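You operate a simulated robot arm through the tools that you are given. There is no shell and no other tool. Be economical: measure what you need, move in short steps, check, and stop when the job is done.

You run a simulated robot arm. Do the job below in one go: nothing can be reset, and whatever is moved stays where it is left.

Task
Clear the first stand's plate vent, then lay the plate beyond the stand.
Fine: clamped while it is worked; steel pin, back in its hole. Set down upright: steel pin.

Only the result counts: the job must be done as asked and must still hold three seconds after the hand-in. Knocking over, shifting, dropping, spilling or breaking anything else fails it.

Robot
A 7-joint arm with a two-finger parallel gripper, fixed in place. Base frame: the origin is at the foot of the arm, x ahead of it, y to its left, z up; the work surface is at about z = 0. Lengths are in cm, angles in rad, forces in N, time in s.
With the tool pointing down near the work surface it reaches from about 22 to 58 cm from the base axis. Its first joint turns from -1.152 to 1.152 rad. Payload 2.5 kg.
The TCP is the grasp point between the finger pads, 2.3 cm short of the fingertips. In the tool frame z runs along the fingers and y along their closing line. The gripper opens to 9.4 cm. The fingers are 3.8 cm wide and 1 cm thick; the gripper's body (5.4 by 9.6 cm) begins 3.9 cm behind the TCP.
Orientation is that of the tool frame in the base frame, as a unit quaternion [x, y, z, w]. With the fingers straight down and closing along the base's y, the tool's x points along the base's -x, its y along +y and its z along -z.

Tools
- The arm moves only by the tool play_rows. Its argument "motion" is a list that holds one entry, the list of rows, each a list of 7 numbers: the shift along the tool's x, y, z in mm, then the turn, a rotation vector about the tool's x, y, z in rad, then the gripper command, from -1 (fully open) to 1 (shut), values between in proportion. In form: [[[tx, ty, tz, wx, wy, wz, grip], ...]]. A call has 1 to 8 rows; each row is the pose to reach, as a shift and turn from the pose commanded when the call began, along the tool's axes at that moment. Rows are played at 5 a second. More than 5 cm and 0.15 rad between two rows, or a gripper value outside its range, and nothing of the call is played. Where a pose cannot be reached the arm comes as near as it can. A force on the tool above 40 N (or 10 N above the force at the start of the call, whichever is more), or a blocked arm, ends the call early, and 0.2 s more pass. The fingers move at their own pace (about 10.8 cm/s each) and stop on an object; they squeeze with about 29 N. The grip force told is the motor's: it shows also when the fingers shut on nothing. Time passes only in rows, and 0.2 s behind the last, so rows that repeat a pose let the fingers close. It gives the time, the measured TCP pose, the force on the tool (base axes), the opening and the grip force at its end, in the units of the frame above (readings bear some noise), with the torque about the TCP (base axes, N m) and any sound that the robot's microphone picked up.
- Cameras (640 x 400 px; columns grow to the right, rows downward): "scene" is fixed at [6.04, -39.27, 54.61]; the picture's right is [1.00, 0.09, 0.00], its down [0.05, -0.55, -0.83] and it looks along [-0.08, 0.83, -0.56] (base axes); focal length 221 px, centre (320, 200). "wrist" rides on the gripper at [8.6, 1.6, -7.5] in the tool frame; the picture's right is [-0.18, 0.98, 0.00], its down [-0.58, -0.11, -0.81] and it looks along [-0.79, -0.15, 0.59] (tool axes); focal length 243 px, centre (320, 200).
- camera(camera): a new picture of that camera. The clock stands still meanwhile.
- probe_pixels(camera, pixels): for up to 12 pixels [column, row] of the newest picture of that camera ("zoom" is the newest enlarged one), the place [x, y, z] in the base frame of the surface seen there, good to about 0.2 cm. The clock stands still meanwhile.
- inspect(camera, box): a new picture of the part [left, top, right, bottom] of that camera's present view, enlarged. The clock stands still meanwhile.
- job_done(): hands the job in; it is judged then, once.

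Work in short steps. Measure before you move; look again where a grasp or a placing could have gone wrong, and mend it. You have 80 turns and 38 pictures in all, those below and enlarged ones among them. Open the gripper and draw the arm clear of the work before you hand the job in, unless the task says otherwise; then end with one line.

The tools are called after "Emit:" as a command line: name --argument value ..., lists and objects as JSON in quotes. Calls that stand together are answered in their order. play_rows: Moves the arm, as the interface text tells. Its arguments: {"type":"object","properties":{"motion":{"type":"array"}},"required":["motion"]} The other tools are called the same way: camera (camera) takes a picture; probe_pixels (camera, pixels) gives the place of the surface under pixels of a picture; inspect (camera, box) takes an enlarged picture of a part of a camera's view; job_done () hands the job in.

At the start:

```text
time_s: 0.0
ee_pos: [34.21, -1.7, 44.27]
tool_rot: [0.001, 1.0, 0.0, 0.0]
force: [0.0, -0.3, 0.4]
wrist_torque: [0.0, -0.03, -0.03]
grip_width: 9.39
grip_force: 0.0
```

scene: 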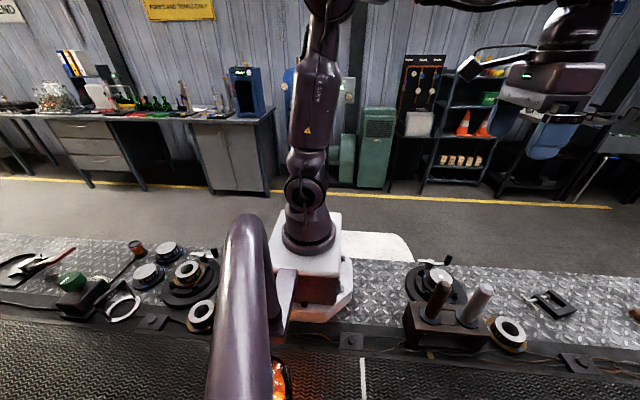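
wrist: 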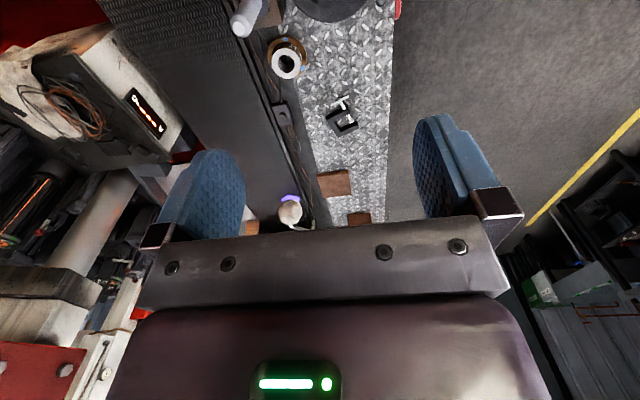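

The arm hides part of the scene; I take enlarged views of the left and right of the scene's bench to find the stands, the pin and the plate.

Emit:
inspect --camera "scene" --box '[380, 240, 640, 400]'

Emit:
inspect --camera "scene" --box '[0, 220, 260, 380]'

Emit:
inspect --camera "wrist" --box '[200, 0, 440, 240]'

```text
2.46 times, centred on (510, 320) of scene
```

zoom: 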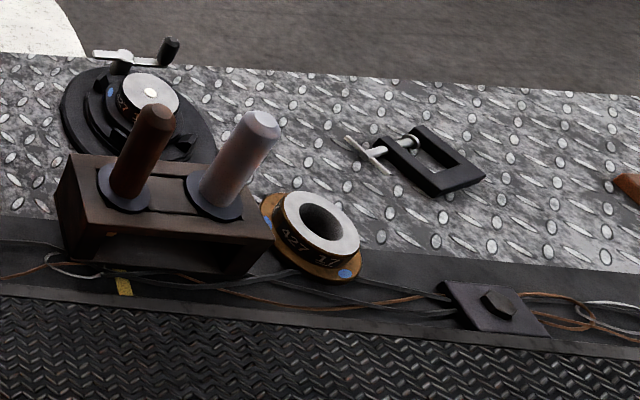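

```text
2.46 times, centred on (130, 300) of scene
```

zoom: 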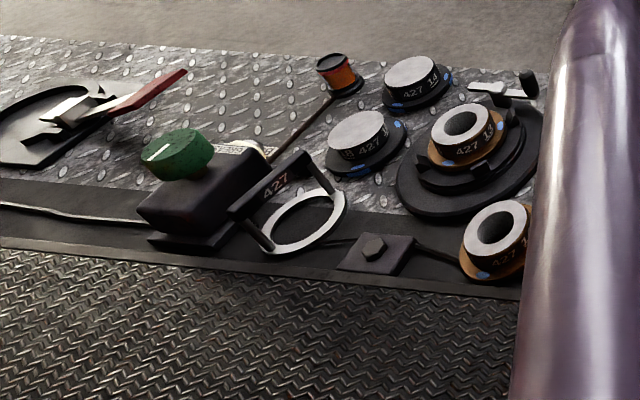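

```text
1.67 times, centred on (320, 120) of wrist
```

zoom: 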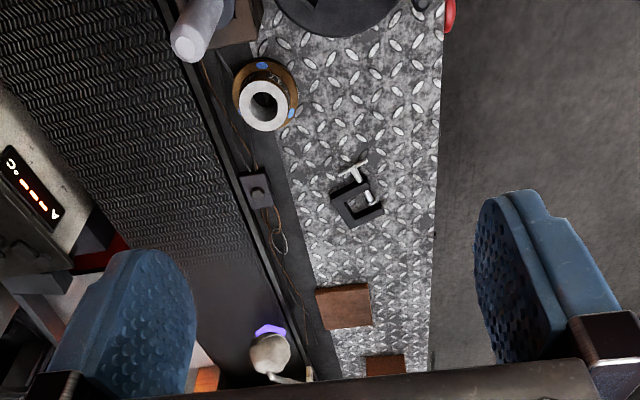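

I probe the main objects in the scene: both stands, pins rack, clamp, discs.

Emit:
camera --camera "scene"

Emit:
probe_pixels --camera "scene" --pixels '[[441, 276], [445, 286], [482, 292], [508, 331], [552, 304], [430, 330], [188, 272], [168, 250], [147, 273], [200, 314], [122, 308], [72, 282]]'

Emit:
probe_pixels --camera "wrist" --pixels '[[284, 65], [340, 120], [335, 183], [243, 20], [320, 5], [290, 212], [280, 112], [358, 220], [397, 10]]'

```text
32 pictures are left
```

scene: 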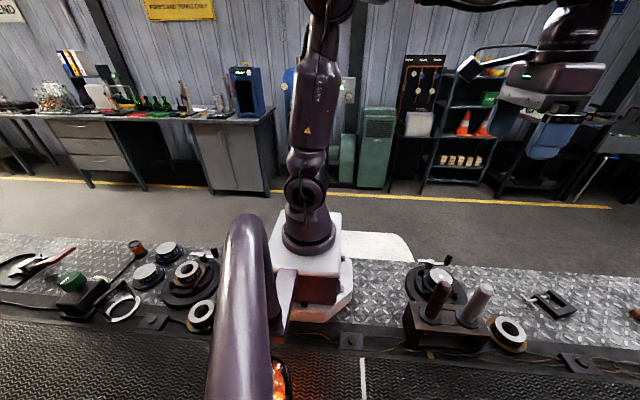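

```text
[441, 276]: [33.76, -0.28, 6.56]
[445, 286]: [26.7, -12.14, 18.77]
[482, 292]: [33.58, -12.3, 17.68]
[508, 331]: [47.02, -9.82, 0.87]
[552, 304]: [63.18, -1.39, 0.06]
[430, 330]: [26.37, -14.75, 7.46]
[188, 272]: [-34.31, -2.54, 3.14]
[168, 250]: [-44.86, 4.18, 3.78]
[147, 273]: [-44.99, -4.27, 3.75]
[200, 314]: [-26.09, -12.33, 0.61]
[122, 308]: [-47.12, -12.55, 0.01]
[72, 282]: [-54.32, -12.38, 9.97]
```

```text
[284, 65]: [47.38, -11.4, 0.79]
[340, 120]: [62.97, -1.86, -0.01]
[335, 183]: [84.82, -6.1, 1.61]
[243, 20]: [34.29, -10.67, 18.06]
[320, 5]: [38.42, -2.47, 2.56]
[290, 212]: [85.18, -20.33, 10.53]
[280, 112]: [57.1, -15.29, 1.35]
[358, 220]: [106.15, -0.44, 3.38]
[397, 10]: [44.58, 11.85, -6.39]
```

The reachable stand is at about (33,-0.3), the pin rack at (26–34,-12). I draw the hand back 12 cm to look on them with the wrist camera.

Emit:
play_rows --motion '[[[40, 0, 0, 0, 0, 0, -1], [80, 0, 0, 0, 0, 0, -1], [120, 0, 0, 0, 0, 0, -1], [120, 0, 0, 0, 0, 0, -1]]]'

Emit:
camera --camera "wrist"

Emit:
inspect --camera "scene" --box '[390, 250, 550, 360]'

```text
time_s: 1.0
ee_pos: [21.93, -1.83, 44.14]
tool_rot: [0.0, 1.0, 0.0, 0.001]
force: [0.7, -0.4, 0.7]
wrist_torque: [0.0, 0.0, 0.01]
grip_width: 9.39
grip_force: 0.1
```

```text
31 pictures are left
```

wrist: 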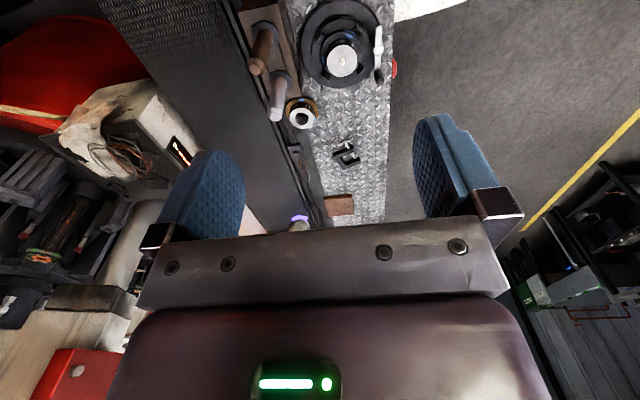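

```text
3.64 times, centred on (470, 305) of scene
```

zoom: 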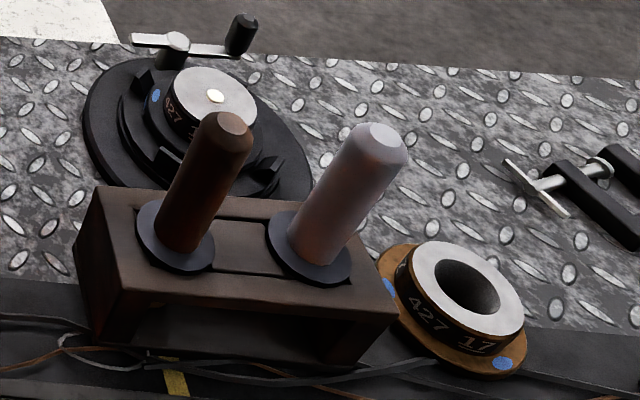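

The stand and rack are now at the wrist picture's top (342,60). I enlarge that.

Emit:
inspect --camera "wrist" --box '[230, 0, 410, 130]'

Emit:
inspect --camera "wrist" --box '[295, 0, 400, 90]'

```text
3.08 times, centred on (320, 65) of wrist
```

zoom: 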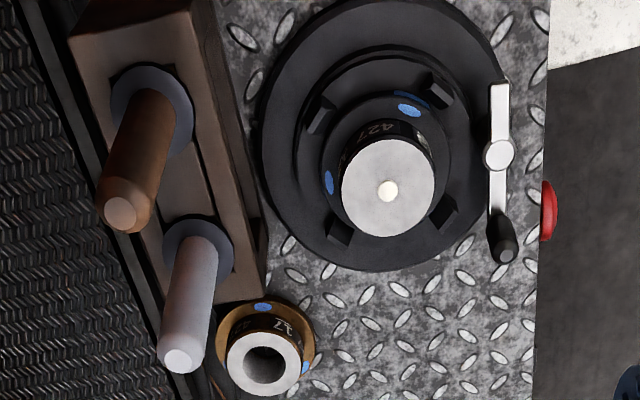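

```text
4.44 times, centred on (348, 45) of wrist
```

zoom: 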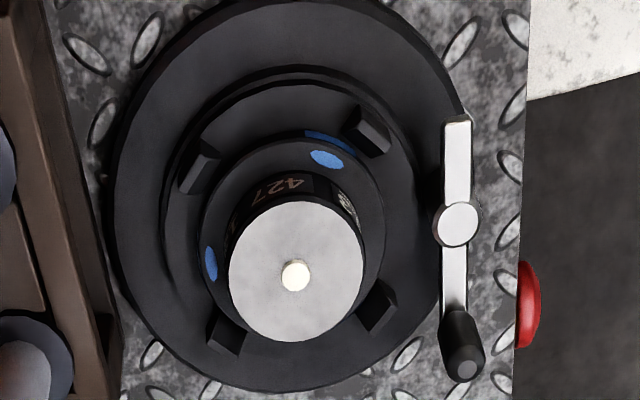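

The stand is a four-jaw chuck with a crank; the plate sits inside. I probe its parts in the zoom and the pins in the wrist picture.

Emit:
probe_pixels --camera "zoom" --pixels '[[295, 275], [240, 270], [350, 270], [295, 210], [295, 333], [368, 135], [202, 165], [228, 335], [376, 305], [457, 225], [456, 130], [464, 360]]'

Emit:
probe_pixels --camera "zoom" --pixels '[[326, 157], [212, 262], [230, 195], [375, 200], [170, 190], [130, 200], [440, 290], [290, 20], [295, 385], [530, 300], [345, 120], [350, 345]]'

Emit:
probe_pixels --camera "wrist" --pixels '[[264, 68], [281, 118], [280, 84], [277, 64], [270, 36], [291, 69], [300, 80], [256, 10], [280, 8], [302, 116], [302, 108], [306, 127]]'

```text
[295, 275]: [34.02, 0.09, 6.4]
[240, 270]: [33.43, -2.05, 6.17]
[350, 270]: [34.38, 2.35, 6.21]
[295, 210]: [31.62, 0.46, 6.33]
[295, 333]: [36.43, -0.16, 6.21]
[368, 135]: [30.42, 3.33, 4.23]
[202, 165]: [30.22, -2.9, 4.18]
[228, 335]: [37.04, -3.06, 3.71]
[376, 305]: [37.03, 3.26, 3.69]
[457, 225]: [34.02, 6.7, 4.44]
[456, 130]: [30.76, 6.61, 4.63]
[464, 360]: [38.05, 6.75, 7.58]
```

```text
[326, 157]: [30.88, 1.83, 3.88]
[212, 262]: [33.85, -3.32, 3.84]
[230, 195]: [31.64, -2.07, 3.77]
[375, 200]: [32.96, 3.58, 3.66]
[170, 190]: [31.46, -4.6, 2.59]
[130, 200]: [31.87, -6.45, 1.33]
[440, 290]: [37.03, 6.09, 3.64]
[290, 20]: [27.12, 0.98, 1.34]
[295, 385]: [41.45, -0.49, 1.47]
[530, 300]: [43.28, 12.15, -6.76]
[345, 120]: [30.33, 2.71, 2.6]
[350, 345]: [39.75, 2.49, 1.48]
```

```text
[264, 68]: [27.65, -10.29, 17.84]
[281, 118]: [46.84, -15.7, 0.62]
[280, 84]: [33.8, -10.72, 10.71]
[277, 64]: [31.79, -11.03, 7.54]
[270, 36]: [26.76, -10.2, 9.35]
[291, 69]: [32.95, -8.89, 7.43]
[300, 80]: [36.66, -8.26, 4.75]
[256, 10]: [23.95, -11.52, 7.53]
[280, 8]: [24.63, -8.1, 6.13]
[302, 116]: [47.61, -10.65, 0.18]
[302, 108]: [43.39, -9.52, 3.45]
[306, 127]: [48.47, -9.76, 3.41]
```

I lower the hand to get a closer view of chuck, jaws and crank (pins top at z≈18.5, I stay at z 28).

Emit:
play_rows --motion '[[[0, 0, 45, 0, 0, 0, -1], [0, 0, 90, 0, 0, 0, -1], [0, 0, 135, 0, 0, 0, -1], [0, 0, 160, 0, 0, 0, -1], [0, 0, 160, 0, 0, 0, -1]]]'

Emit:
camera --camera "wrist"

```text
time_s: 2.2
ee_pos: [22.28, -1.88, 28.15]
tool_rot: [0.0, 1.0, 0.0, 0.0]
force: [-0.1, 0.2, 0.6]
wrist_torque: [-0.02, -0.04, 0.01]
grip_width: 9.39
grip_force: 0.0
```

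```text
27 pictures are left
```

wrist: 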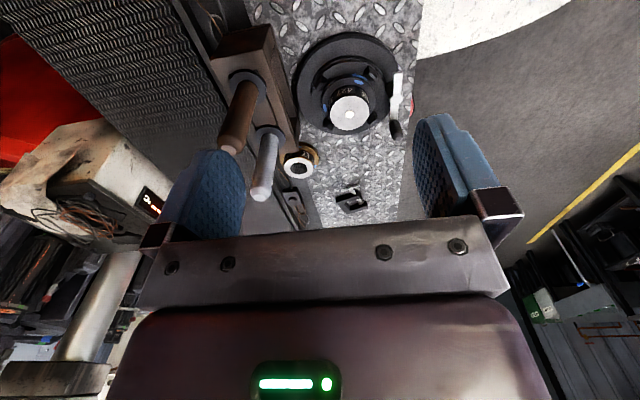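

Now enlarge the stand and the rack in this view.

Emit:
inspect --camera "wrist" --box '[285, 25, 420, 145]'

Emit:
inspect --camera "wrist" --box '[190, 10, 330, 210]'

```text
3.33 times, centred on (352, 85) of wrist
```

zoom: 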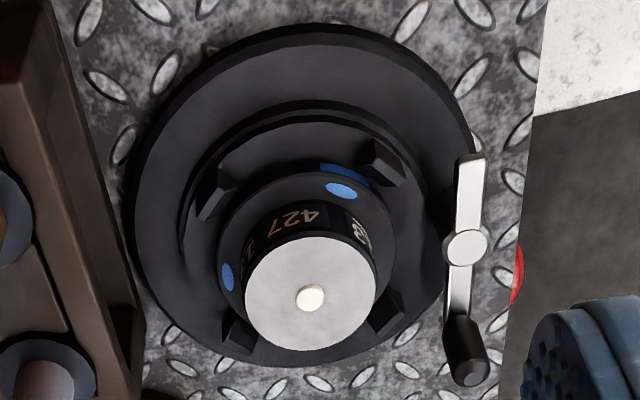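

```text
2.00 times, centred on (260, 110) of wrist
```

zoom: 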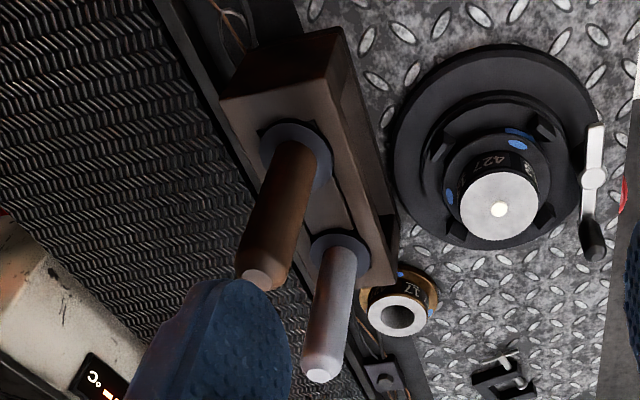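

The jaws look open (gap to the flange) and the vent is the pale dot in the hub top. I probe the rack/pin details in the zoom and the jaw inner faces in the wrist view.

Emit:
probe_pixels --camera "zoom" --pixels '[[320, 375], [322, 365], [333, 262], [320, 250], [360, 250], [312, 235], [258, 278], [292, 150], [272, 150], [318, 170], [300, 128], [345, 300]]'

Emit:
probe_pixels --camera "zoom" --pixels '[[225, 95], [335, 35], [385, 275], [330, 210], [365, 180], [300, 60], [345, 330], [330, 330], [430, 300], [345, 350], [440, 315], [499, 209]]'

Emit:
probe_pixels --camera "wrist" --pixels '[[366, 74], [363, 79], [370, 72], [319, 87], [322, 84], [358, 71], [333, 80], [324, 122], [372, 121], [377, 118], [355, 75], [357, 82]]'

```text
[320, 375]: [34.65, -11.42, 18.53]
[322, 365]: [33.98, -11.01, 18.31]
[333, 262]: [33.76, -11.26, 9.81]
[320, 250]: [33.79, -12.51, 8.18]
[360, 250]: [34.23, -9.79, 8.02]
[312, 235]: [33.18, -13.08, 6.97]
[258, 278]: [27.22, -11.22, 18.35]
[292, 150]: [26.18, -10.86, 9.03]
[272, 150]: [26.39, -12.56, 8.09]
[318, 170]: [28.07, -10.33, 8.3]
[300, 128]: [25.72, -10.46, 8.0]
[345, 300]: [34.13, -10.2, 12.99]
```

```text
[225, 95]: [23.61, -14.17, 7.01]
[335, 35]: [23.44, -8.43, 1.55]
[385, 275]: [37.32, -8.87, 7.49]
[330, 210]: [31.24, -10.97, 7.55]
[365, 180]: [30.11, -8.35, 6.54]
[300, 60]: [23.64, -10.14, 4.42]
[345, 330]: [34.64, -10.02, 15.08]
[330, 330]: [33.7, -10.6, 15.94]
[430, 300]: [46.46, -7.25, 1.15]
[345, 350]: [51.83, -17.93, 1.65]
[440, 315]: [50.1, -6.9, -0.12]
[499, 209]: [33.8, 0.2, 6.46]
```

```text
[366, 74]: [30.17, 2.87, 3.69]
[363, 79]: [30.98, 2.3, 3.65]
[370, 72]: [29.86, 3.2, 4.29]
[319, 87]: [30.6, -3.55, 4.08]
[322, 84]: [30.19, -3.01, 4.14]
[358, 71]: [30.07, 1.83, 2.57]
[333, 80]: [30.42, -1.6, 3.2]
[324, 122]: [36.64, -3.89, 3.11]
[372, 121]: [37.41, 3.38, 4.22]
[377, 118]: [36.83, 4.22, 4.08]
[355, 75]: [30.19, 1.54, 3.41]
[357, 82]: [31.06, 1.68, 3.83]
```

Measuring the crank: knob top about wrist (396,134), boss (395,99).

Emit:
probe_pixels --camera "wrist" --pixels '[[397, 136], [393, 133], [400, 134], [393, 127], [396, 122], [395, 98], [391, 98], [399, 98], [397, 74], [395, 112]]'

Emit:
inspect --camera "scene" --box '[400, 255, 480, 310]'

```text
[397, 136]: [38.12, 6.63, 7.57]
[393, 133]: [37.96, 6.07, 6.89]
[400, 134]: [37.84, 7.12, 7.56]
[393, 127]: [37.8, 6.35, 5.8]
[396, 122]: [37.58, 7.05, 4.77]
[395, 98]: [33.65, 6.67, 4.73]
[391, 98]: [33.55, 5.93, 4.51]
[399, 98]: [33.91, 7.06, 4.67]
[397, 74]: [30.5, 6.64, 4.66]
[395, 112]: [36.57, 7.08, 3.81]
```

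```text
7.27 times, centred on (440, 282) of scene
```

zoom: 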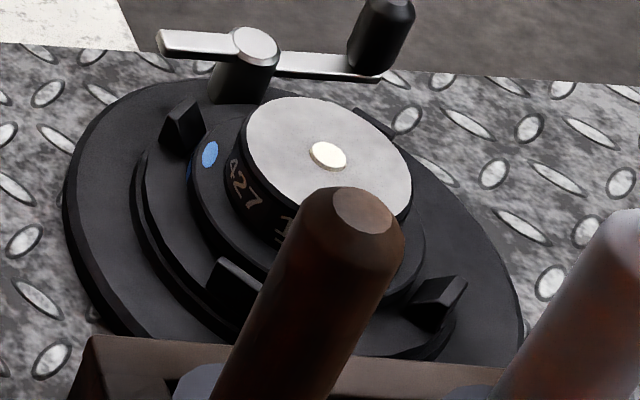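

Knob axis ≈ (37.95, 6.65), top 7.6; pivot ≈ (34.0, 6.65). I go above the knob with the fingers about 4 cm open.

Emit:
play_rows --motion '[[[-30, 17, 20, 0, 0, 0, 0.15], [-62, 34, 45, 0, 0, 0, 0.15], [-94, 51, 70, 0, 0, 0, 0.15], [-126, 68, 95, 0, 0, 0, 0.15], [-157, 85, 120, 0, 0, 0, 0.15], [-157, 85, 131, 0, 0, 0, 0.15], [-157, 85, 131, 0, 0, 0, 0.15]]]'

```text
time_s: 3.8
ee_pos: [38.03, 6.76, 15.11]
tool_rot: [0.0, 1.0, 0.0, 0.0]
force: [0.6, 0.9, -0.8]
wrist_torque: [-0.02, 0.01, -0.01]
grip_width: 4.01
grip_force: 0.1
```

Above the knob; I descend to TCP z ≈ 8.0 (tips 5.7) and close on the knob.

Emit:
play_rows --motion '[[[0, -1, 40, 0, 0, 0, 0.15], [0, -1, 71, 0, 0, 0, 0.15], [0, -1, 71, 0, 0, 0, 0.15], [0, -1, 71, 0, 0, 0, 1], [0, -1, 71, 0, 0, 0, 1], [0, -1, 71, 0, 0, 0, 1]]]'

```text
time_s: 5.2
ee_pos: [37.96, 6.62, 8.13]
tool_rot: [0.001, 1.0, 0.0, 0.0]
force: [4.4, 0.7, -9.2]
wrist_torque: [0.03, -0.07, 0.0]
grip_width: 1.63
grip_force: 44.8
```

The knob is held (1.63 cm wide). I try turning clockwise by 15° about the pivot, watching forces.

Emit:
play_rows --motion '[[[0.3, -5.2, 0, 0, 0, 0.131, 1], [1.3, -10.2, 0, 0, 0, 0.262, 1], [1.3, -10.2, 0, 0, 0, 0.262, 1]]]'

Emit:
camera --camera "scene"

```text
time_s: 5.8
ee_pos: [37.69, 6.75, 8.11]
tool_rot: [0.109, 0.994, 0.006, 0.0]
force: [-0.9, 3.0, -1.3]
wrist_torque: [-0.52, -0.25, 0.26]
grip_width: 1.65
grip_force: 45.0
stopped in row 3: the force on the tool passed its limit at 44 N (the readings are from after the stop); the commanded pose is now the measured one
```

```text
23 pictures are left
```

scene: 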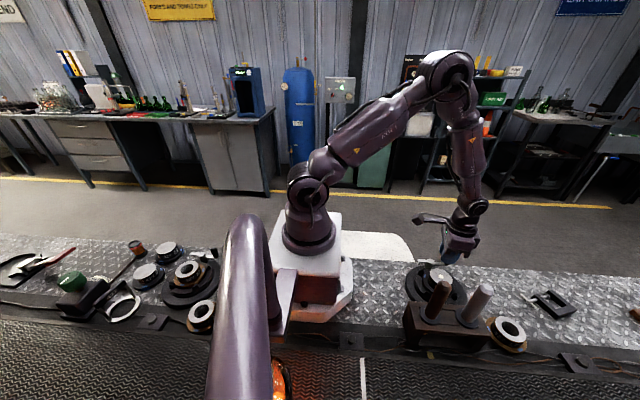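

Clockwise is blocked (open stop), so the clamp closes counter-clockwise, away from the plate. I turn that way by 0.6 rad.

Emit:
play_rows --motion '[[[-0.6, 5.1, 0, 0, 0, -0.14, 1], [1.9, 10.4, 0, 0, 0, -0.28, 1], [5.2, 15.2, 0, 0, 0, -0.42, 1], [9.2, 19.5, 0, 0, 0, -0.56, 1], [9.2, 19.5, 0, 0, 0, -0.56, 1]]]'

Emit:
inspect --camera "scene" --box '[400, 240, 490, 310]'

```text
time_s: 7.0
ee_pos: [37.11, 8.63, 8.14]
tool_rot: [-0.169, 0.986, 0.004, -0.002]
force: [-15.3, -14.1, 5.1]
wrist_torque: [-0.89, 0.76, 0.12]
grip_width: 1.64
grip_force: 45.1
```

```text
5.71 times, centred on (445, 275) of scene
```

zoom: 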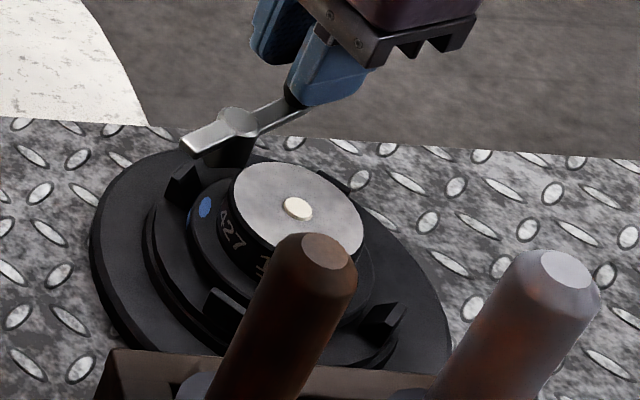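

The crank turned; inward force suggests my radius is slightly off. I re-measure the boss and bar in the zoom before going on.

Emit:
probe_pixels --camera "zoom" --pixels '[[238, 118], [238, 112], [255, 122], [220, 122], [190, 143], [185, 138], [270, 118], [285, 112], [290, 98], [176, 185], [383, 318], [225, 305]]'

```text
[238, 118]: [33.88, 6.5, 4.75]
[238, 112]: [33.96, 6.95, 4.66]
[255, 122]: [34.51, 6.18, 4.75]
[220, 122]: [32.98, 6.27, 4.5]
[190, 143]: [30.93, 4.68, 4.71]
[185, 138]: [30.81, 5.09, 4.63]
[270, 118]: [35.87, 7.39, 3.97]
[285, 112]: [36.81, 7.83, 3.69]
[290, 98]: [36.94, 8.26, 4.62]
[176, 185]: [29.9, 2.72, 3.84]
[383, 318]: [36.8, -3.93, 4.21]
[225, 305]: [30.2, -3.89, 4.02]
```

Pivot is (33.9, 6.65), r ≈ 3.85; the crank is now at about 0.55 rad. I continue to 1.45 rad.

Emit:
play_rows --motion '[[[2.6, 3.9, 0, 0, 0, -0.1, 1], [5.0, 9.1, 0, 0, 0, -0.25, 1], [8.2, 13.9, 0, 0, 0, -0.4, 1], [12.1, 18.2, 0, 0, 0, -0.55, 1], [16.5, 21.9, 0, 0, 0, -0.7, 1], [21.5, 24.8, 0, 0, 0, -0.85, 1], [21.5, 24.8, 0, 0, 0, -0.85, 1]]]'

Emit:
inspect --camera "scene" --box '[400, 240, 490, 310]'

```text
time_s: 8.6
ee_pos: [34.44, 10.31, 8.13]
tool_rot: [-0.561, 0.828, 0.005, 0.003]
force: [3.8, -11.6, -29.0]
wrist_torque: [-0.42, -0.07, 0.18]
grip_width: 1.62
grip_force: 44.9
```

```text
5.71 times, centred on (445, 275) of scene
```

zoom: 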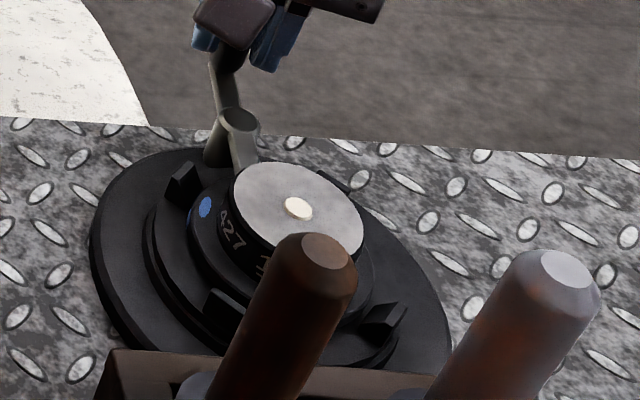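

No stop felt yet and the jaws barely moved; I continue counter-clockwise to 2.35 rad.

Emit:
play_rows --motion '[[[1.9, 5.5, 0, 0, 0, -0.15, 1], [4.6, 10.6, 0, 0, 0, -0.3, 1], [8.0, 15.2, 0, 0, 0, -0.45, 1], [12.1, 19.3, 0, 0, 0, -0.6, 1], [16.7, 22.7, 0, 0, 0, -0.75, 1], [21.8, 25.4, 0, 0, 0, -0.9, 1], [21.8, 25.4, 0, 0, 0, -0.9, 1]]]'

Emit:
inspect --camera "scene" --box '[400, 240, 490, 310]'

```text
time_s: 9.2
ee_pos: [33.95, 10.42, 8.33]
tool_rot: [-0.662, 0.749, 0.001, 0.011]
force: [4.5, 1.6, -4.6]
wrist_torque: [0.21, 0.27, -0.05]
grip_width: 1.6
grip_force: 45.1
stopped in row 2: the force on the tool passed its limit at 49 N (the readings are from after the stop); the commanded pose is now the measured one
```

```text
5.71 times, centred on (445, 275) of scene
```

zoom: 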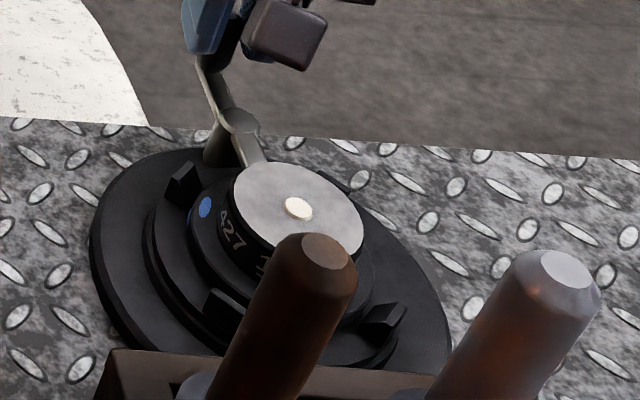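

The turn met a stop at about 90°. I let go of the knob, lift and back off to look closely at the jaws.

Emit:
play_rows --motion '[[[0, 0, 0, 0, 0, 0, 0.15], [0, 0, 0, 0, 0, 0, 0.15], [0, 0, -40, 0, 0, 0, 0.15], [0, 0, -80, 0, 0, 0, 0.15], [0, 0, -110, 0, 0, 0, 0.15], [0, 0, -110, 0, 0, 0, 0.15]]]'

Emit:
inspect --camera "scene" --box '[410, 250, 474, 290]'

```text
time_s: 10.6
ee_pos: [33.78, 10.29, 19.25]
tool_rot: [-0.662, 0.749, 0.001, 0.011]
force: [0.3, 0.2, -0.1]
wrist_torque: [0.0, 0.0, -0.03]
grip_width: 4.01
grip_force: 0.1
```

```text
10.00 times, centred on (442, 270) of scene
```

zoom: 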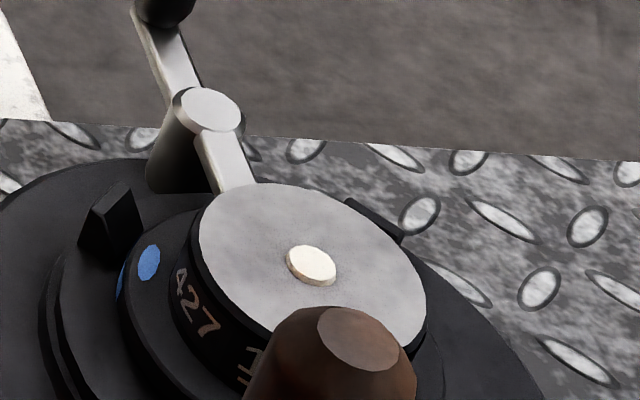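

The jaws still seem to stand off the flange from here. I turn the hand back to yaw 0 and go to (24,0,20) for a close wrist view.

Emit:
play_rows --motion '[[[11, 8, -10, 0, 0, 0.145, 0.15], [23, 17, -10, 0, 0, 0.29, 0.15], [35, 26, -10, 0, 0, 0.435, 0.15], [47, 35, -10, 0, 0, 0.58, 0.15], [60, 44, -10, 0, 0, 0.725, 0.15], [73, 53, -10, 0, 0, 0.87, 0.15], [86, 63, -10, 0, 0, 1.015, 0.15], [99, 73, -10, 0, 0, 1.16, 0.15]]]'

```text
time_s: 12.4
ee_pos: [25.24, 1.18, 19.95]
tool_rot: [-0.143, 0.99, 0.007, 0.008]
force: [0.1, 0.3, -0.4]
wrist_torque: [0.02, 0.0, 0.03]
grip_width: 3.96
grip_force: 0.1
```

Finish the return to yaw 0.

Emit:
play_rows --motion '[[[8, -4, 0, 0, 0, 0.145, 0.15], [15, -8, 0, 0, 0, 0.287, 0.15], [15, -8, 0, 0, 0, 0.287, 0.15]]]'

Emit:
inspect --camera "wrist" --box '[250, 20, 450, 190]'

```text
time_s: 13.2
ee_pos: [23.89, 0.06, 20.06]
tool_rot: [0.001, 1.0, 0.008, 0.007]
force: [0.0, -0.1, -0.2]
wrist_torque: [-0.01, 0.03, 0.01]
grip_width: 3.98
grip_force: 0.0
```

```text
2.35 times, centred on (350, 105) of wrist
```

zoom: 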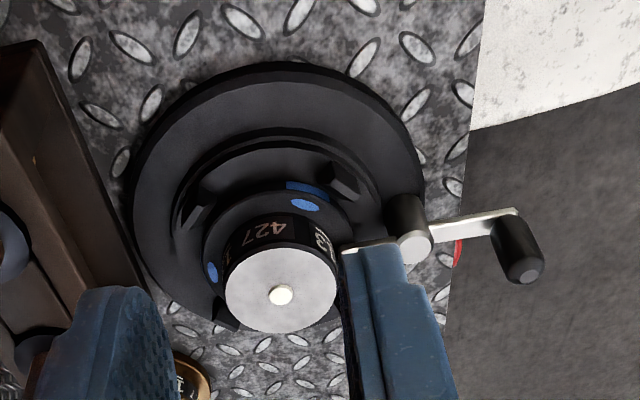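

I zoom tighter on the upper jaws and flange to judge the gap.

Emit:
inspect --camera "wrist" --box '[300, 60, 370, 104]'

Emit:
probe_pixels --camera "zoom" --pixels '[[320, 200], [400, 160], [450, 200], [480, 240]]'

```text
9.09 times, centred on (335, 82) of wrist
```

zoom: 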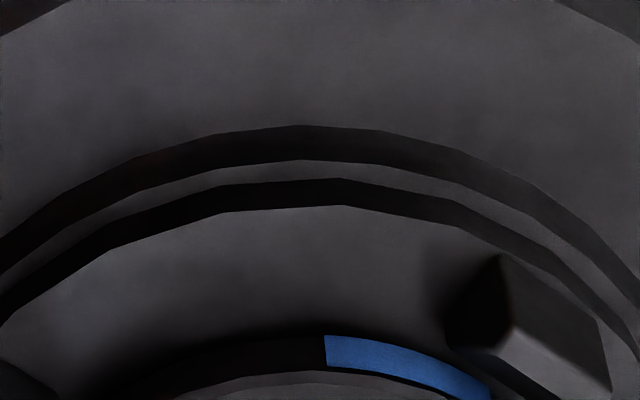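

```text
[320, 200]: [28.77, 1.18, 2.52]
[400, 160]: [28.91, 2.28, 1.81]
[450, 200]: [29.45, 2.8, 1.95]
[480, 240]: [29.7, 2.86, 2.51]
```

I look lower, around the jaw–flange contact at wrist (355,92).

Emit:
inspect --camera "wrist" --box '[320, 78, 384, 118]'

Emit:
probe_pixels --camera "zoom" --pixels '[[240, 130], [300, 160], [310, 200], [360, 150], [280, 190], [340, 230], [330, 260], [250, 260], [400, 200], [375, 245]]'

```text
10.00 times, centred on (352, 98) of wrist
```

zoom: 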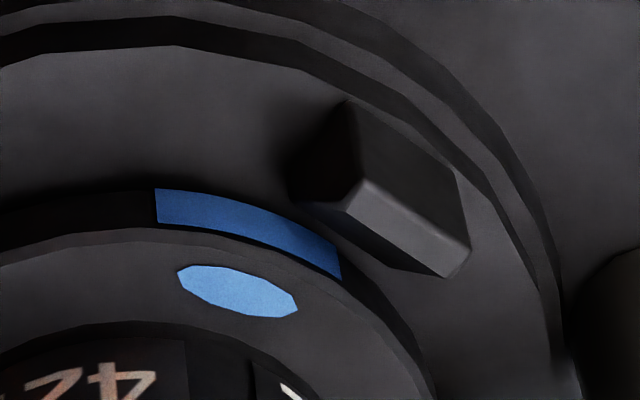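

```text
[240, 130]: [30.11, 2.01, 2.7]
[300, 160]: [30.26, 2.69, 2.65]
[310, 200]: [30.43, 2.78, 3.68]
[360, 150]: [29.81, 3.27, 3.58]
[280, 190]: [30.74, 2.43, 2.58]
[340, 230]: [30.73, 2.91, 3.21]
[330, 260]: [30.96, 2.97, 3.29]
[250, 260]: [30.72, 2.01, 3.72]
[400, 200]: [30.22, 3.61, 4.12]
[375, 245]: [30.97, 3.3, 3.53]
```

The jaw gap is not clearly closed. I measure the crank's present angle with a fresh wrist picture.

Emit:
camera --camera "wrist"

Emit:
probe_pixels --camera "wrist" --pixels '[[437, 137], [434, 130], [440, 137], [390, 124], [392, 120], [410, 119], [425, 114], [433, 113], [430, 120]]'

```text
15 pictures are left
```

wrist: 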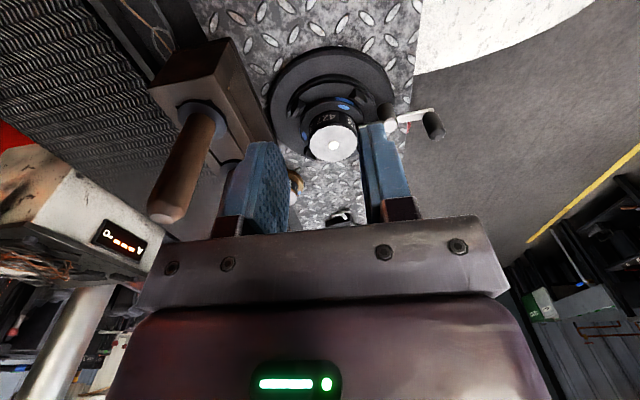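

```text
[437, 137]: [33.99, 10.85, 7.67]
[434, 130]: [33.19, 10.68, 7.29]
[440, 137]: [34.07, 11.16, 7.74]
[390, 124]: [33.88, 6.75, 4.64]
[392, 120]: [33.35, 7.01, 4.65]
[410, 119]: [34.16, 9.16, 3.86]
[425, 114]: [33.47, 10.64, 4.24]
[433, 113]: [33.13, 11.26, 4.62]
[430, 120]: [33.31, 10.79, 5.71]
```

Crank sits at about 1.62 rad, knob ≈ (33.8,10.8). I'll push the knob further with closed fingers from its +x side to test whether this is the clamp's end stop; first the approach.

Emit:
play_rows --motion '[[[-40, 35, 0, 0.016, 0.014, 0, 1], [-80, 70, 10, 0.016, 0.014, 0, 1], [-110, 100, 30, 0.016, 0.014, 0, 1], [-134, 107, 60, 0.016, 0.014, 0, 1], [-134, 107, 100, 0.016, 0.014, 0, 1], [-134, 107, 118, 0.016, 0.014, 0, 1], [-134, 107, 118, 0.016, 0.014, 0, 1]]]'

```text
refused: row 1 steps farther than a row can; nothing moved
```

Row 1 was too long (5.3 cm); I split it finer.

Emit:
play_rows --motion '[[[-30, 25, 0, 0.016, 0.014, 0, 1], [-60, 50, 10, 0.016, 0.014, 0, 1], [-90, 75, 25, 0.016, 0.014, 0, 1], [-115, 95, 45, 0.016, 0.014, 0, 1], [-134, 107, 70, 0.016, 0.014, 0, 1], [-134, 107, 100, 0.016, 0.014, 0, 1], [-134, 107, 118, 0.016, 0.014, 0, 1], [-134, 107, 118, 0.016, 0.014, 0, 1]]]'

```text
time_s: 15.0
ee_pos: [37.58, 10.95, 8.73]
tool_rot: [0.0, 1.0, 0.001, 0.001]
force: [-0.2, -0.2, 0.1]
wrist_torque: [0.02, 0.04, -0.02]
grip_width: 0.0
grip_force: 28.6
```

Pushing the knob in −x in 5 mm rows.

Emit:
play_rows --motion '[[[6, 0, 3, 0, 0, 0, 1], [10, 0, 5, 0, 0, 0, 1], [14, 0, 5, 0, 0, 0, 1], [18, 0, 5, 0, 0, 0, 1], [22, 0, 5, 0, 0, 0, 1], [26, 0, 5, 0, 0, 0, 1], [26, 0, 5, 0, 0, 0, 1]]]'

```text
time_s: 16.0
ee_pos: [36.7, 11.05, 8.32]
tool_rot: [0.001, 1.0, 0.003, 0.013]
force: [3.1, -0.6, -0.1]
wrist_torque: [-0.02, -0.05, 0.03]
grip_width: 0.0
grip_force: 28.8
stopped in row 4: the force on the tool passed its limit at 44 N (the readings are from after the stop); the commanded pose is now the measured one
```

Blocked at once with 44 N: that is the crank's end stop, so the clamp is at one end. I lift off, straighten the hand, and will test the clamp by gripping the hub.

Emit:
play_rows --motion '[[[-6, 0, 0, 0.006, 0.026, 0, 1], [-6, 0, -40, 0.006, 0.026, 0, 1], [-6, 0, -75, 0.006, 0.026, 0, 1], [-6, 0, -75, 0.006, 0.026, 0, 1]]]'

```text
time_s: 17.0
ee_pos: [37.05, 11.02, 15.92]
tool_rot: [0.002, 1.0, 0.0, -0.001]
force: [-0.2, -0.3, -0.4]
wrist_torque: [-0.01, 0.02, -0.01]
grip_width: 0.0
grip_force: 29.3
```

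Moving over the plate hub while turning the hand toward yaw 90°, fingers opening to 7 cm.

Emit:
play_rows --motion '[[[4, -14, 0, 0, 0, -0.145, -0.5], [8, -28, 0, 0, 0, -0.29, -0.5], [12, -42, 0, 0, 0, -0.435, -0.5], [16, -56, 0, 0, 0, -0.58, -0.5], [20, -70, 0, 0, 0, -0.725, -0.5], [24, -84, 0, 0, 0, -0.87, -0.5], [28, -98, 0, 0, 0, -1.015, -0.5], [31, -109, 0, 0, 0, -1.16, -0.5]]]'

Emit:
play_rows --motion '[[[0, 0, 0, 0, 0, -0.14, -0.5], [0, 0, 0, 0, 0, -0.28, -0.5], [0, 0, 0, 0, 0, -0.41, -0.5], [0, 0, 0, 0, 0, -0.41, -0.5]]]'

```text
time_s: 18.8
ee_pos: [34.01, 0.08, 16.07]
tool_rot: [-0.547, 0.837, 0.0, -0.001]
force: [-0.2, -0.5, 0.8]
wrist_torque: [0.01, 0.01, -0.02]
grip_width: 7.06
grip_force: 0.0
```

```text
time_s: 19.8
ee_pos: [33.9, 0.05, 16.01]
tool_rot: [-0.707, 0.707, 0.0, -0.001]
force: [-0.5, -0.1, -1.1]
wrist_torque: [0.0, 0.0, 0.01]
grip_width: 7.06
grip_force: 0.0
```

Aligned over the hub. I lower to z 7.0 (tips 4.7, above the jaws at 4.2), close on the hub and read the width.

Emit:
play_rows --motion '[[[0, 0, 45, 0, 0, 0, -0.5], [0, 0, 80, 0, 0, 0, -0.5], [0, 0, 90, 0, 0, 0, -0.5], [0, 0, 90, 0, 0, 0, -0.5], [0, 0, 90, 0, 0, 0, 1], [0, 0, 90, 0, 0, 0, 1], [0, 0, 90, 0, 0, 0, 1]]]'

```text
time_s: 21.4
ee_pos: [33.85, 0.21, 7.02]
tool_rot: [-0.706, 0.708, 0.001, 0.0]
force: [0.6, 0.4, 0.1]
wrist_torque: [0.02, -0.13, -0.04]
grip_width: 5.54
grip_force: 29.2
```

Hub held (5.54 cm). Gentle lift test of 4 mm.

Emit:
play_rows --motion '[[[0, 0, -2, 0, 0, 0, 1], [0, 0, -4, 0, 0, 0, 1], [0, 0, -4, 0, 0, 0, 1]]]'

```text
time_s: 22.2
ee_pos: [33.8, 0.18, 7.45]
tool_rot: [-0.706, 0.709, 0.002, -0.001]
force: [-0.6, 3.2, -10.3]
wrist_torque: [-0.2, -0.02, 0.03]
grip_width: 5.55
grip_force: 29.2
```

The hand rose 4 mm at only 10 N; I look whether the plate rose or slipped.

Emit:
inspect --camera "scene" --box '[408, 255, 472, 295]'

Emit:
probe_pixels --camera "zoom" --pixels '[[165, 215], [200, 260], [250, 200], [330, 215], [140, 170]]'

```text
10.00 times, centred on (440, 275) of scene
```

zoom: 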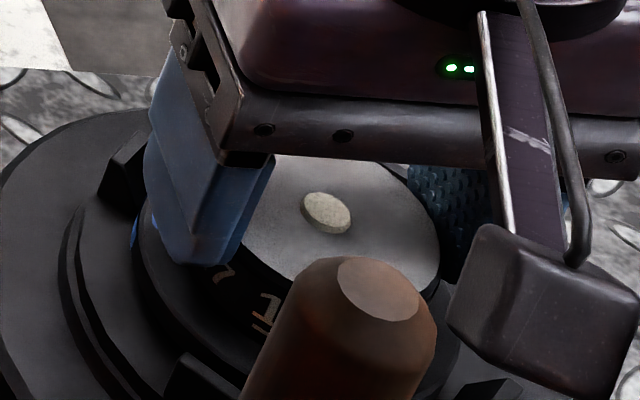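

```text
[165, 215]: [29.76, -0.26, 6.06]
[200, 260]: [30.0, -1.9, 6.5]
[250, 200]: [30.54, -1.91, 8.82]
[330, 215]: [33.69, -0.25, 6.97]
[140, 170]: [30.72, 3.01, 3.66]
```

The plate's load of ~10 N equals a steel plate's own weight and its top now reads 6.97: it rose freely, so this crank end is "open" and the start position was "clamped". I set it back down and release.

Emit:
play_rows --motion '[[[0, 0, 2, 0, 0, 0, 1], [0, 0, 4, 0, 0, 0, 1], [0, 0, 5, 0, 0, 0, 1], [0, 0, 5, 0, 0, 0, -0.5], [0, 0, 5, 0, 0, 0, -0.5], [0, 0, -40, 0, 0, 0, -0.5], [0, 0, -85, 0, 0, 0, -0.5], [0, 0, -85, 0, 0, 0, -0.5]]]'

Emit:
inspect --camera "scene" --box '[410, 250, 474, 290]'

```text
time_s: 24.0
ee_pos: [33.98, 0.27, 15.86]
tool_rot: [-0.706, 0.709, 0.0, 0.0]
force: [0.4, -0.1, 0.1]
wrist_torque: [0.02, -0.03, 0.0]
grip_width: 7.06
grip_force: 0.1
```

```text
10.00 times, centred on (442, 270) of scene
```

zoom: 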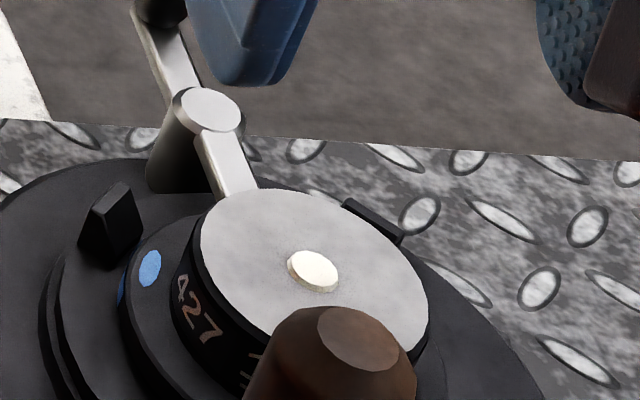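

Plate is seated and loose. I go over the knob at (33.9,10.7), with yaw 90° already fitting, then grip it.

Emit:
play_rows --motion '[[[-40, 1, 0, 0, 0, 0, 0.15], [-80, 1, 0, 0, 0, 0, 0.15], [-104, 1, 0, 0, 0, 0, 0.15], [-104, 1, 40, 0, 0, 0, 0.15], [-104, 1, 77, 0, 0, 0, 0.15], [-104, 1, 77, 0, 0, 0, 0.15], [-104, 1, 77, 0, 0, 0, 1], [-104, 1, 77, 0, 0, 0, 1]]]'

```text
time_s: 25.8
ee_pos: [33.97, 10.38, 7.95]
tool_rot: [-0.705, 0.709, 0.001, 0.0]
force: [12.1, 3.8, -16.1]
wrist_torque: [-0.41, -0.32, -0.04]
grip_width: 1.64
grip_force: 45.2
```

Knob held. I turn it back clockwise from 1.6 to 0.55 rad.

Emit:
play_rows --motion '[[[0.3, -5.9, 0, 0, 0, 0.15, 1], [1.4, -11.7, 0, 0, 0, 0.3, 1], [3.4, -17.3, 0, 0, 0, 0.45, 1], [6.2, -22.5, 0, 0, 0, 0.6, 1], [9.8, -27.2, 0, 0, 0, 0.75, 1], [14, -31.4, 0, 0, 0, 0.9, 1], [18.8, -34.8, 0, 0, 0, 1.05, 1], [18.8, -34.8, 0, 0, 0, 1.05, 1]]]'

```text
time_s: 27.6
ee_pos: [37.23, 8.56, 8.07]
tool_rot: [-0.254, 0.967, 0.0, -0.001]
force: [1.3, 4.4, -26.6]
wrist_torque: [-0.3, 0.67, -0.09]
grip_width: 1.62
grip_force: 45.0
```

Continuing clockwise to just past 0 rad, to the firm stop.

Emit:
play_rows --motion '[[[0.3, -5.9, 0, 0, 0, 0.15, 1], [1.4, -11.7, 0, 0, 0, 0.3, 1], [3.4, -17.3, 0, 0, 0, 0.43, 1], [5.2, -20.8, 0, 0, 0, 0.51, 1], [6.9, -23.5, 0, 0, 0, 0.53, 1], [6.9, -23.5, 0, 0, 0, 0.53, 1]]]'

```text
time_s: 29.0
ee_pos: [37.83, 6.57, 8.22]
tool_rot: [0.004, 1.0, 0.004, -0.001]
force: [-0.5, 27.8, -24.3]
wrist_torque: [0.55, 0.56, 0.16]
grip_width: 1.61
grip_force: 44.9
```

At the stop again (28 N resisting). I release, lift, and move over the hub (yaw 0 is clear of the crank now), ready to repeat the lift test.

Emit:
play_rows --motion '[[[0, 0, 0, 0, 0, 0, 0.15], [0, 0, 0, 0, 0, 0, 0.15], [0, 0, -40, 0, 0, 0, 0.15], [0, 0, -75, 0, 0, 0, -0.5], [20, -30, -75, 0, 0, 0, -0.5], [40, -65, -75, 0, 0, 0, -0.5], [40, -65, -75, 0, 0, 0, -0.5]]]'

```text
time_s: 30.6
ee_pos: [33.76, -0.1, 15.78]
tool_rot: [0.006, 1.0, 0.0, -0.001]
force: [-0.1, -0.1, 0.3]
wrist_torque: [0.01, -0.01, -0.01]
grip_width: 7.06
grip_force: 0.2
```

Lower onto the hub, close, and lift 4 mm as a test.

Emit:
play_rows --motion '[[[-2, 2, 45, 0, 0, 0, -0.5], [-2, 2, 87, 0, 0, 0, -0.5], [-2, 2, 87, 0, 0, 0, -0.5], [-2, 2, 87, 0, 0, 0, 1], [-2, 2, 87, 0, 0, 0, 1], [-2, 2, 87, 0, 0, 0, 1], [-2, 2, 85, 0, 0, 0, 1], [-2, 2, 83, 0, 0, 0, 1]]]'

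```text
time_s: 32.4
ee_pos: [33.85, -0.15, 7.29]
tool_rot: [0.007, 1.0, 0.001, -0.001]
force: [0.5, 0.0, -7.4]
wrist_torque: [0.03, -0.02, 0.0]
grip_width: 5.55
grip_force: 28.9
```

Ambiguous; I raise another 4 mm and read the force.

Emit:
play_rows --motion '[[[0, 0, -2, 0, 0, 0, 1], [0, 0, -4, 0, 0, 0, 1], [0, 0, -4, 0, 0, 0, 1]]]'

Emit:
inspect --camera "scene" --box '[410, 250, 474, 290]'

```text
time_s: 33.2
ee_pos: [33.97, -0.07, 7.76]
tool_rot: [0.007, 1.0, 0.0, -0.001]
force: [-0.3, -0.5, -7.6]
wrist_torque: [-0.04, 0.0, 0.03]
grip_width: 5.51
grip_force: 29.2
```

```text
10.00 times, centred on (442, 270) of scene
```

zoom: 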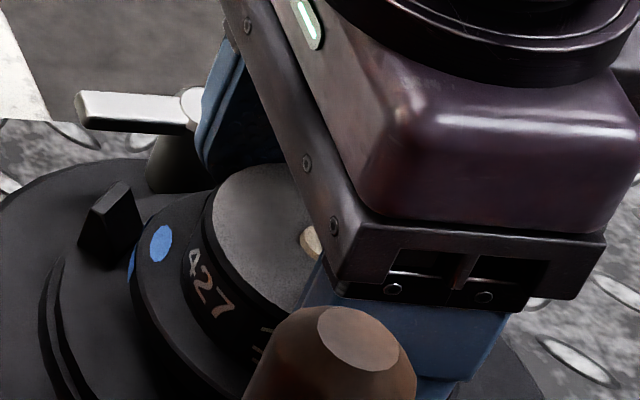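

At this crank end the plate clearly lifts freely (7.6 N, blue spot risen), so this is "open"; at the 90° end it barely rose and pulled 10 N. I set the plate down centred at about (33.9,0.1), release, and go to turn the crank to 90° again.

Emit:
play_rows --motion '[[[0, 2, 0, 0, 0, 0, 1], [0, 2, 4, 0, 0, 0, 1], [0, 2, 8, 0, 0, 0, 1], [0, 2, 9, 0, 0, 0, 1], [0, 2, 9, 0, 0, 0, -0.5], [0, 2, 9, 0, 0, 0, -0.5], [0, 2, -40, 0, 0, 0, -0.5], [0, 2, -78, 0, 0, 0, -0.5]]]'

```text
time_s: 35.0
ee_pos: [33.71, 0.15, 15.6]
tool_rot: [0.006, 1.0, 0.0, -0.002]
force: [-0.3, 1.4, 0.1]
wrist_torque: [-0.02, 0.04, 0.0]
grip_width: 7.06
grip_force: 0.1
```

Over to the knob at (37.95,6.65) and grip it.

Emit:
play_rows --motion '[[[-20, 32, 0, 0, 0, 0, 0.15], [-42, 65, 0, 0, 0, 0, 0.15], [-42, 65, 40, 0, 0, 0, 0.15], [-42, 65, 76, 0, 0, 0, 0.15], [-42, 65, 76, 0, 0, 0, 0.15], [-42, 65, 76, 0, 0, 0, 1], [-42, 65, 76, 0, 0, 0, 1]]]'

```text
time_s: 36.6
ee_pos: [38.19, 6.63, 7.84]
tool_rot: [0.006, 1.0, 0.001, -0.001]
force: [4.5, 7.0, -10.6]
wrist_torque: [0.16, 0.03, -0.07]
grip_width: 1.63
grip_force: 45.7
```

Turning counter-clockwise with radius 4.05 to 1.05 rad.

Emit:
play_rows --motion '[[[0.5, 6.1, 0, 0, 0, -0.15, 1], [1.8, 12, 0, 0, 0, -0.3, 1], [4, 17.6, 0, 0, 0, -0.45, 1], [7.1, 22.9, 0, 0, 0, -0.6, 1], [10.9, 27.6, 0, 0, 0, -0.75, 1], [15.3, 31.7, 0, 0, 0, -0.9, 1], [20.3, 35.1, 0, 0, 0, -1.05, 1], [20.3, 35.1, 0, 0, 0, -1.05, 1]]]'

```text
time_s: 38.4
ee_pos: [36.23, 10.0, 7.86]
tool_rot: [-0.496, 0.868, 0.001, -0.001]
force: [-8.1, -6.4, 12.1]
wrist_torque: [-0.32, 0.3, -0.1]
grip_width: 1.61
grip_force: 44.8
```

Continue from 1.05 to about 1.7 rad, into the stop.

Emit:
play_rows --motion '[[[0.9, 6, 0, 0, 0, -0.15, 1], [2.3, 11.8, 0, 0, 0, -0.3, 1], [4.5, 17.4, 0, 0, 0, -0.45, 1], [6, 20.2, 0, 0, 0, -0.52, 1], [7.5, 22.6, 0, 0, 0, -0.55, 1], [9, 25, 0, 0, 0, -0.57, 1], [10.5, 27, 0, 0, 0, -0.57, 1]]]'

```text
time_s: 39.9
ee_pos: [33.93, 10.69, 7.94]
tool_rot: [0.719, -0.695, 0.002, -0.005]
force: [3.0, 0.1, -4.0]
wrist_torque: [-0.23, 0.33, -0.11]
grip_width: 1.65
grip_force: 44.8
stopped in row 7: the force on the tool passed its limit at 43 N (the readings are from after the stop); the commanded pose is now the measured one
```

Hard stop at 90° again (43 N): this is the clamped end, jaws slightly inward. I release the knob and lift to z 23, starting to turn the hand back to yaw 0.

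Emit:
play_rows --motion '[[[0, 0, 0, 0, 0, 0, 0.15], [0, 0, 0, 0, 0, 0, 0.15], [0, 0, -48, 0, 0, 0, 0.15], [0, 0, -96, 0, 0, 0, 0.15], [0, 0, -144, 0, 0, 0.14, 0.15], [0, 0, -155, 0, 0, 0.28, 0.15], [0, 0, -155, 0, 0, 0.42, 0.15], [0, 0, -155, 0, 0, 0.56, 0.15]]]'

```text
time_s: 41.7
ee_pos: [33.9, 10.63, 23.32]
tool_rot: [-0.498, 0.867, 0.001, 0.006]
force: [-0.4, 0.0, -0.3]
wrist_torque: [0.04, 0.0, -0.02]
grip_width: 4.01
grip_force: 0.1
```

Move to above the steel pin (34.0,−11.2) at z 23 while finishing the turn to yaw 0.

Emit:
play_rows --motion '[[[27, -16, 0, 0, 0, 0.149, -0.06], [54, -32, 0, 0, 0, 0.298, -0.06], [81, -47.5, 0, 0, 0, 0.447, -0.06], [107.5, -63, 0, 0, 0, 0.596, -0.06], [134, -79, 0, 0, 0, 0.745, -0.06], [161, -95, 0, 0, 0, 0.894, -0.06], [188, -110.7, 0, 0, 0, 1.043, -0.06], [188, -110.7, 0, 0, 0, 1.043, -0.06]]]'

Emit:
camera --camera "scene"

```text
time_s: 43.5
ee_pos: [34.13, -11.62, 23.21]
tool_rot: [0.0, 1.0, 0.003, 0.003]
force: [-0.2, -0.4, -0.1]
wrist_torque: [0.02, 0.01, 0.0]
grip_width: 4.98
grip_force: 0.0
```

```text
11 pictures are left
```

scene: 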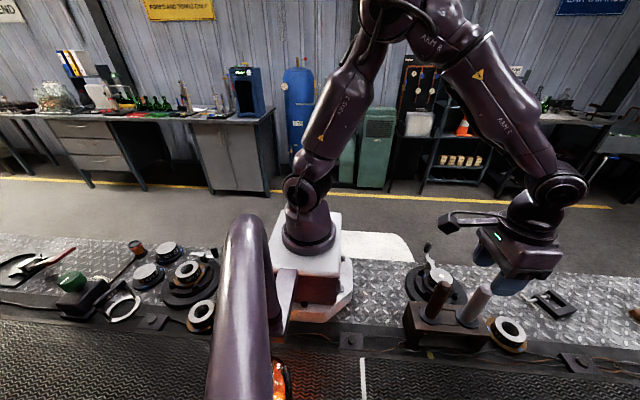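

I probe the steel pin's top and sides for its exact axis before descending.

Emit:
probe_pixels --camera "scene" --pixels '[[481, 289], [478, 288], [485, 289], [481, 286], [482, 292], [474, 305], [470, 305], [479, 305], [465, 318], [461, 316]]'

```text
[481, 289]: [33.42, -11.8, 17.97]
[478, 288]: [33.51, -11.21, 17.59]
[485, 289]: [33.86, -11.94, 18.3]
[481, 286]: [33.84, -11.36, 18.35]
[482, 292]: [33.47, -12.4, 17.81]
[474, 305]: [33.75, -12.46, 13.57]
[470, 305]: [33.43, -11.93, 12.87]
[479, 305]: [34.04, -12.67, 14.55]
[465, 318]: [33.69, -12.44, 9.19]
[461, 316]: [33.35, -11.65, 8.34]
```

Pin axis ≈ (33.9,−11.4), top 18.4. I descend to TCP z 15.5 (palm at 19.4, clear of the top) and close.

Emit:
play_rows --motion '[[[2, 2, 30, 0.006, 0.006, 0, -0.06], [2, 2, 60, 0.006, 0.006, 0, -0.06], [2, 2, 77, 0.006, 0.006, 0, -0.06], [2, 2, 77, 0.006, 0.006, 0, -0.06], [2, 2, 77, 0.006, 0.006, 0, 1], [2, 2, 77, 0.006, 0.006, 0, 1], [2, 2, 77, 0.006, 0.006, 0, 1]]]'

```text
time_s: 45.1
ee_pos: [34.03, -10.97, 15.37]
tool_rot: [-0.002, 1.0, 0.0, 0.001]
force: [0.9, -2.6, -0.1]
wrist_torque: [-0.23, -0.04, 0.0]
grip_width: 2.4
grip_force: 28.7
```

Pin gripped (2.4 cm). I lift it straight up 10.5 cm.

Emit:
play_rows --motion '[[[0, 0, -15, 0, 0, 0, 1], [0, 0, -35, 0, 0, 0, 1], [0, 0, -60, 0, 0, 0, 1], [0, 0, -85, 0, 0, 0, 1], [0, 0, -105, 0, 0, 0, 1], [0, 0, -105, 0, 0, 0, 1]]]'

Emit:
inspect --camera "scene" --box '[400, 220, 560, 320]'

```text
time_s: 46.5
ee_pos: [33.88, -10.89, 26.16]
tool_rot: [-0.002, 1.0, 0.0, 0.001]
force: [0.0, 0.2, -0.3]
wrist_torque: [-0.01, 0.01, 0.0]
grip_width: 2.35
grip_force: 29.0
```

```text
4.00 times, centred on (480, 270) of scene
```

zoom: 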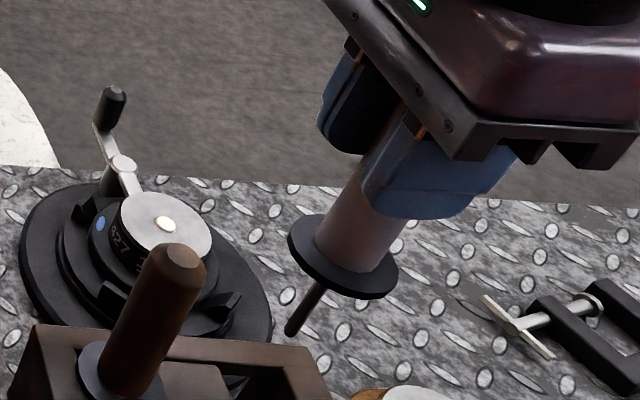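

The pin has a collar and a thin shank. I probe tip, shank, collar and vent dot.

Emit:
probe_pixels --camera "zoom" --pixels '[[291, 331], [294, 325], [305, 308], [315, 292], [290, 333], [345, 280], [320, 265], [165, 223], [160, 221], [171, 225], [128, 225], [205, 225]]'

```text
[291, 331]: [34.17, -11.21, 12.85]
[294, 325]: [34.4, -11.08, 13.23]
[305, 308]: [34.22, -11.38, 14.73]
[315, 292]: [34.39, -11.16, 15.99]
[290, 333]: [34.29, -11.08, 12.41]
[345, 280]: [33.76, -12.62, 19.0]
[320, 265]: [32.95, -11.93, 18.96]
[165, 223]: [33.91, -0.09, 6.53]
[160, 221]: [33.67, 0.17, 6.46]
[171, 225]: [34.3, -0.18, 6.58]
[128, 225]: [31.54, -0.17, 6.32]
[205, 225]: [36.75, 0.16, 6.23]
```

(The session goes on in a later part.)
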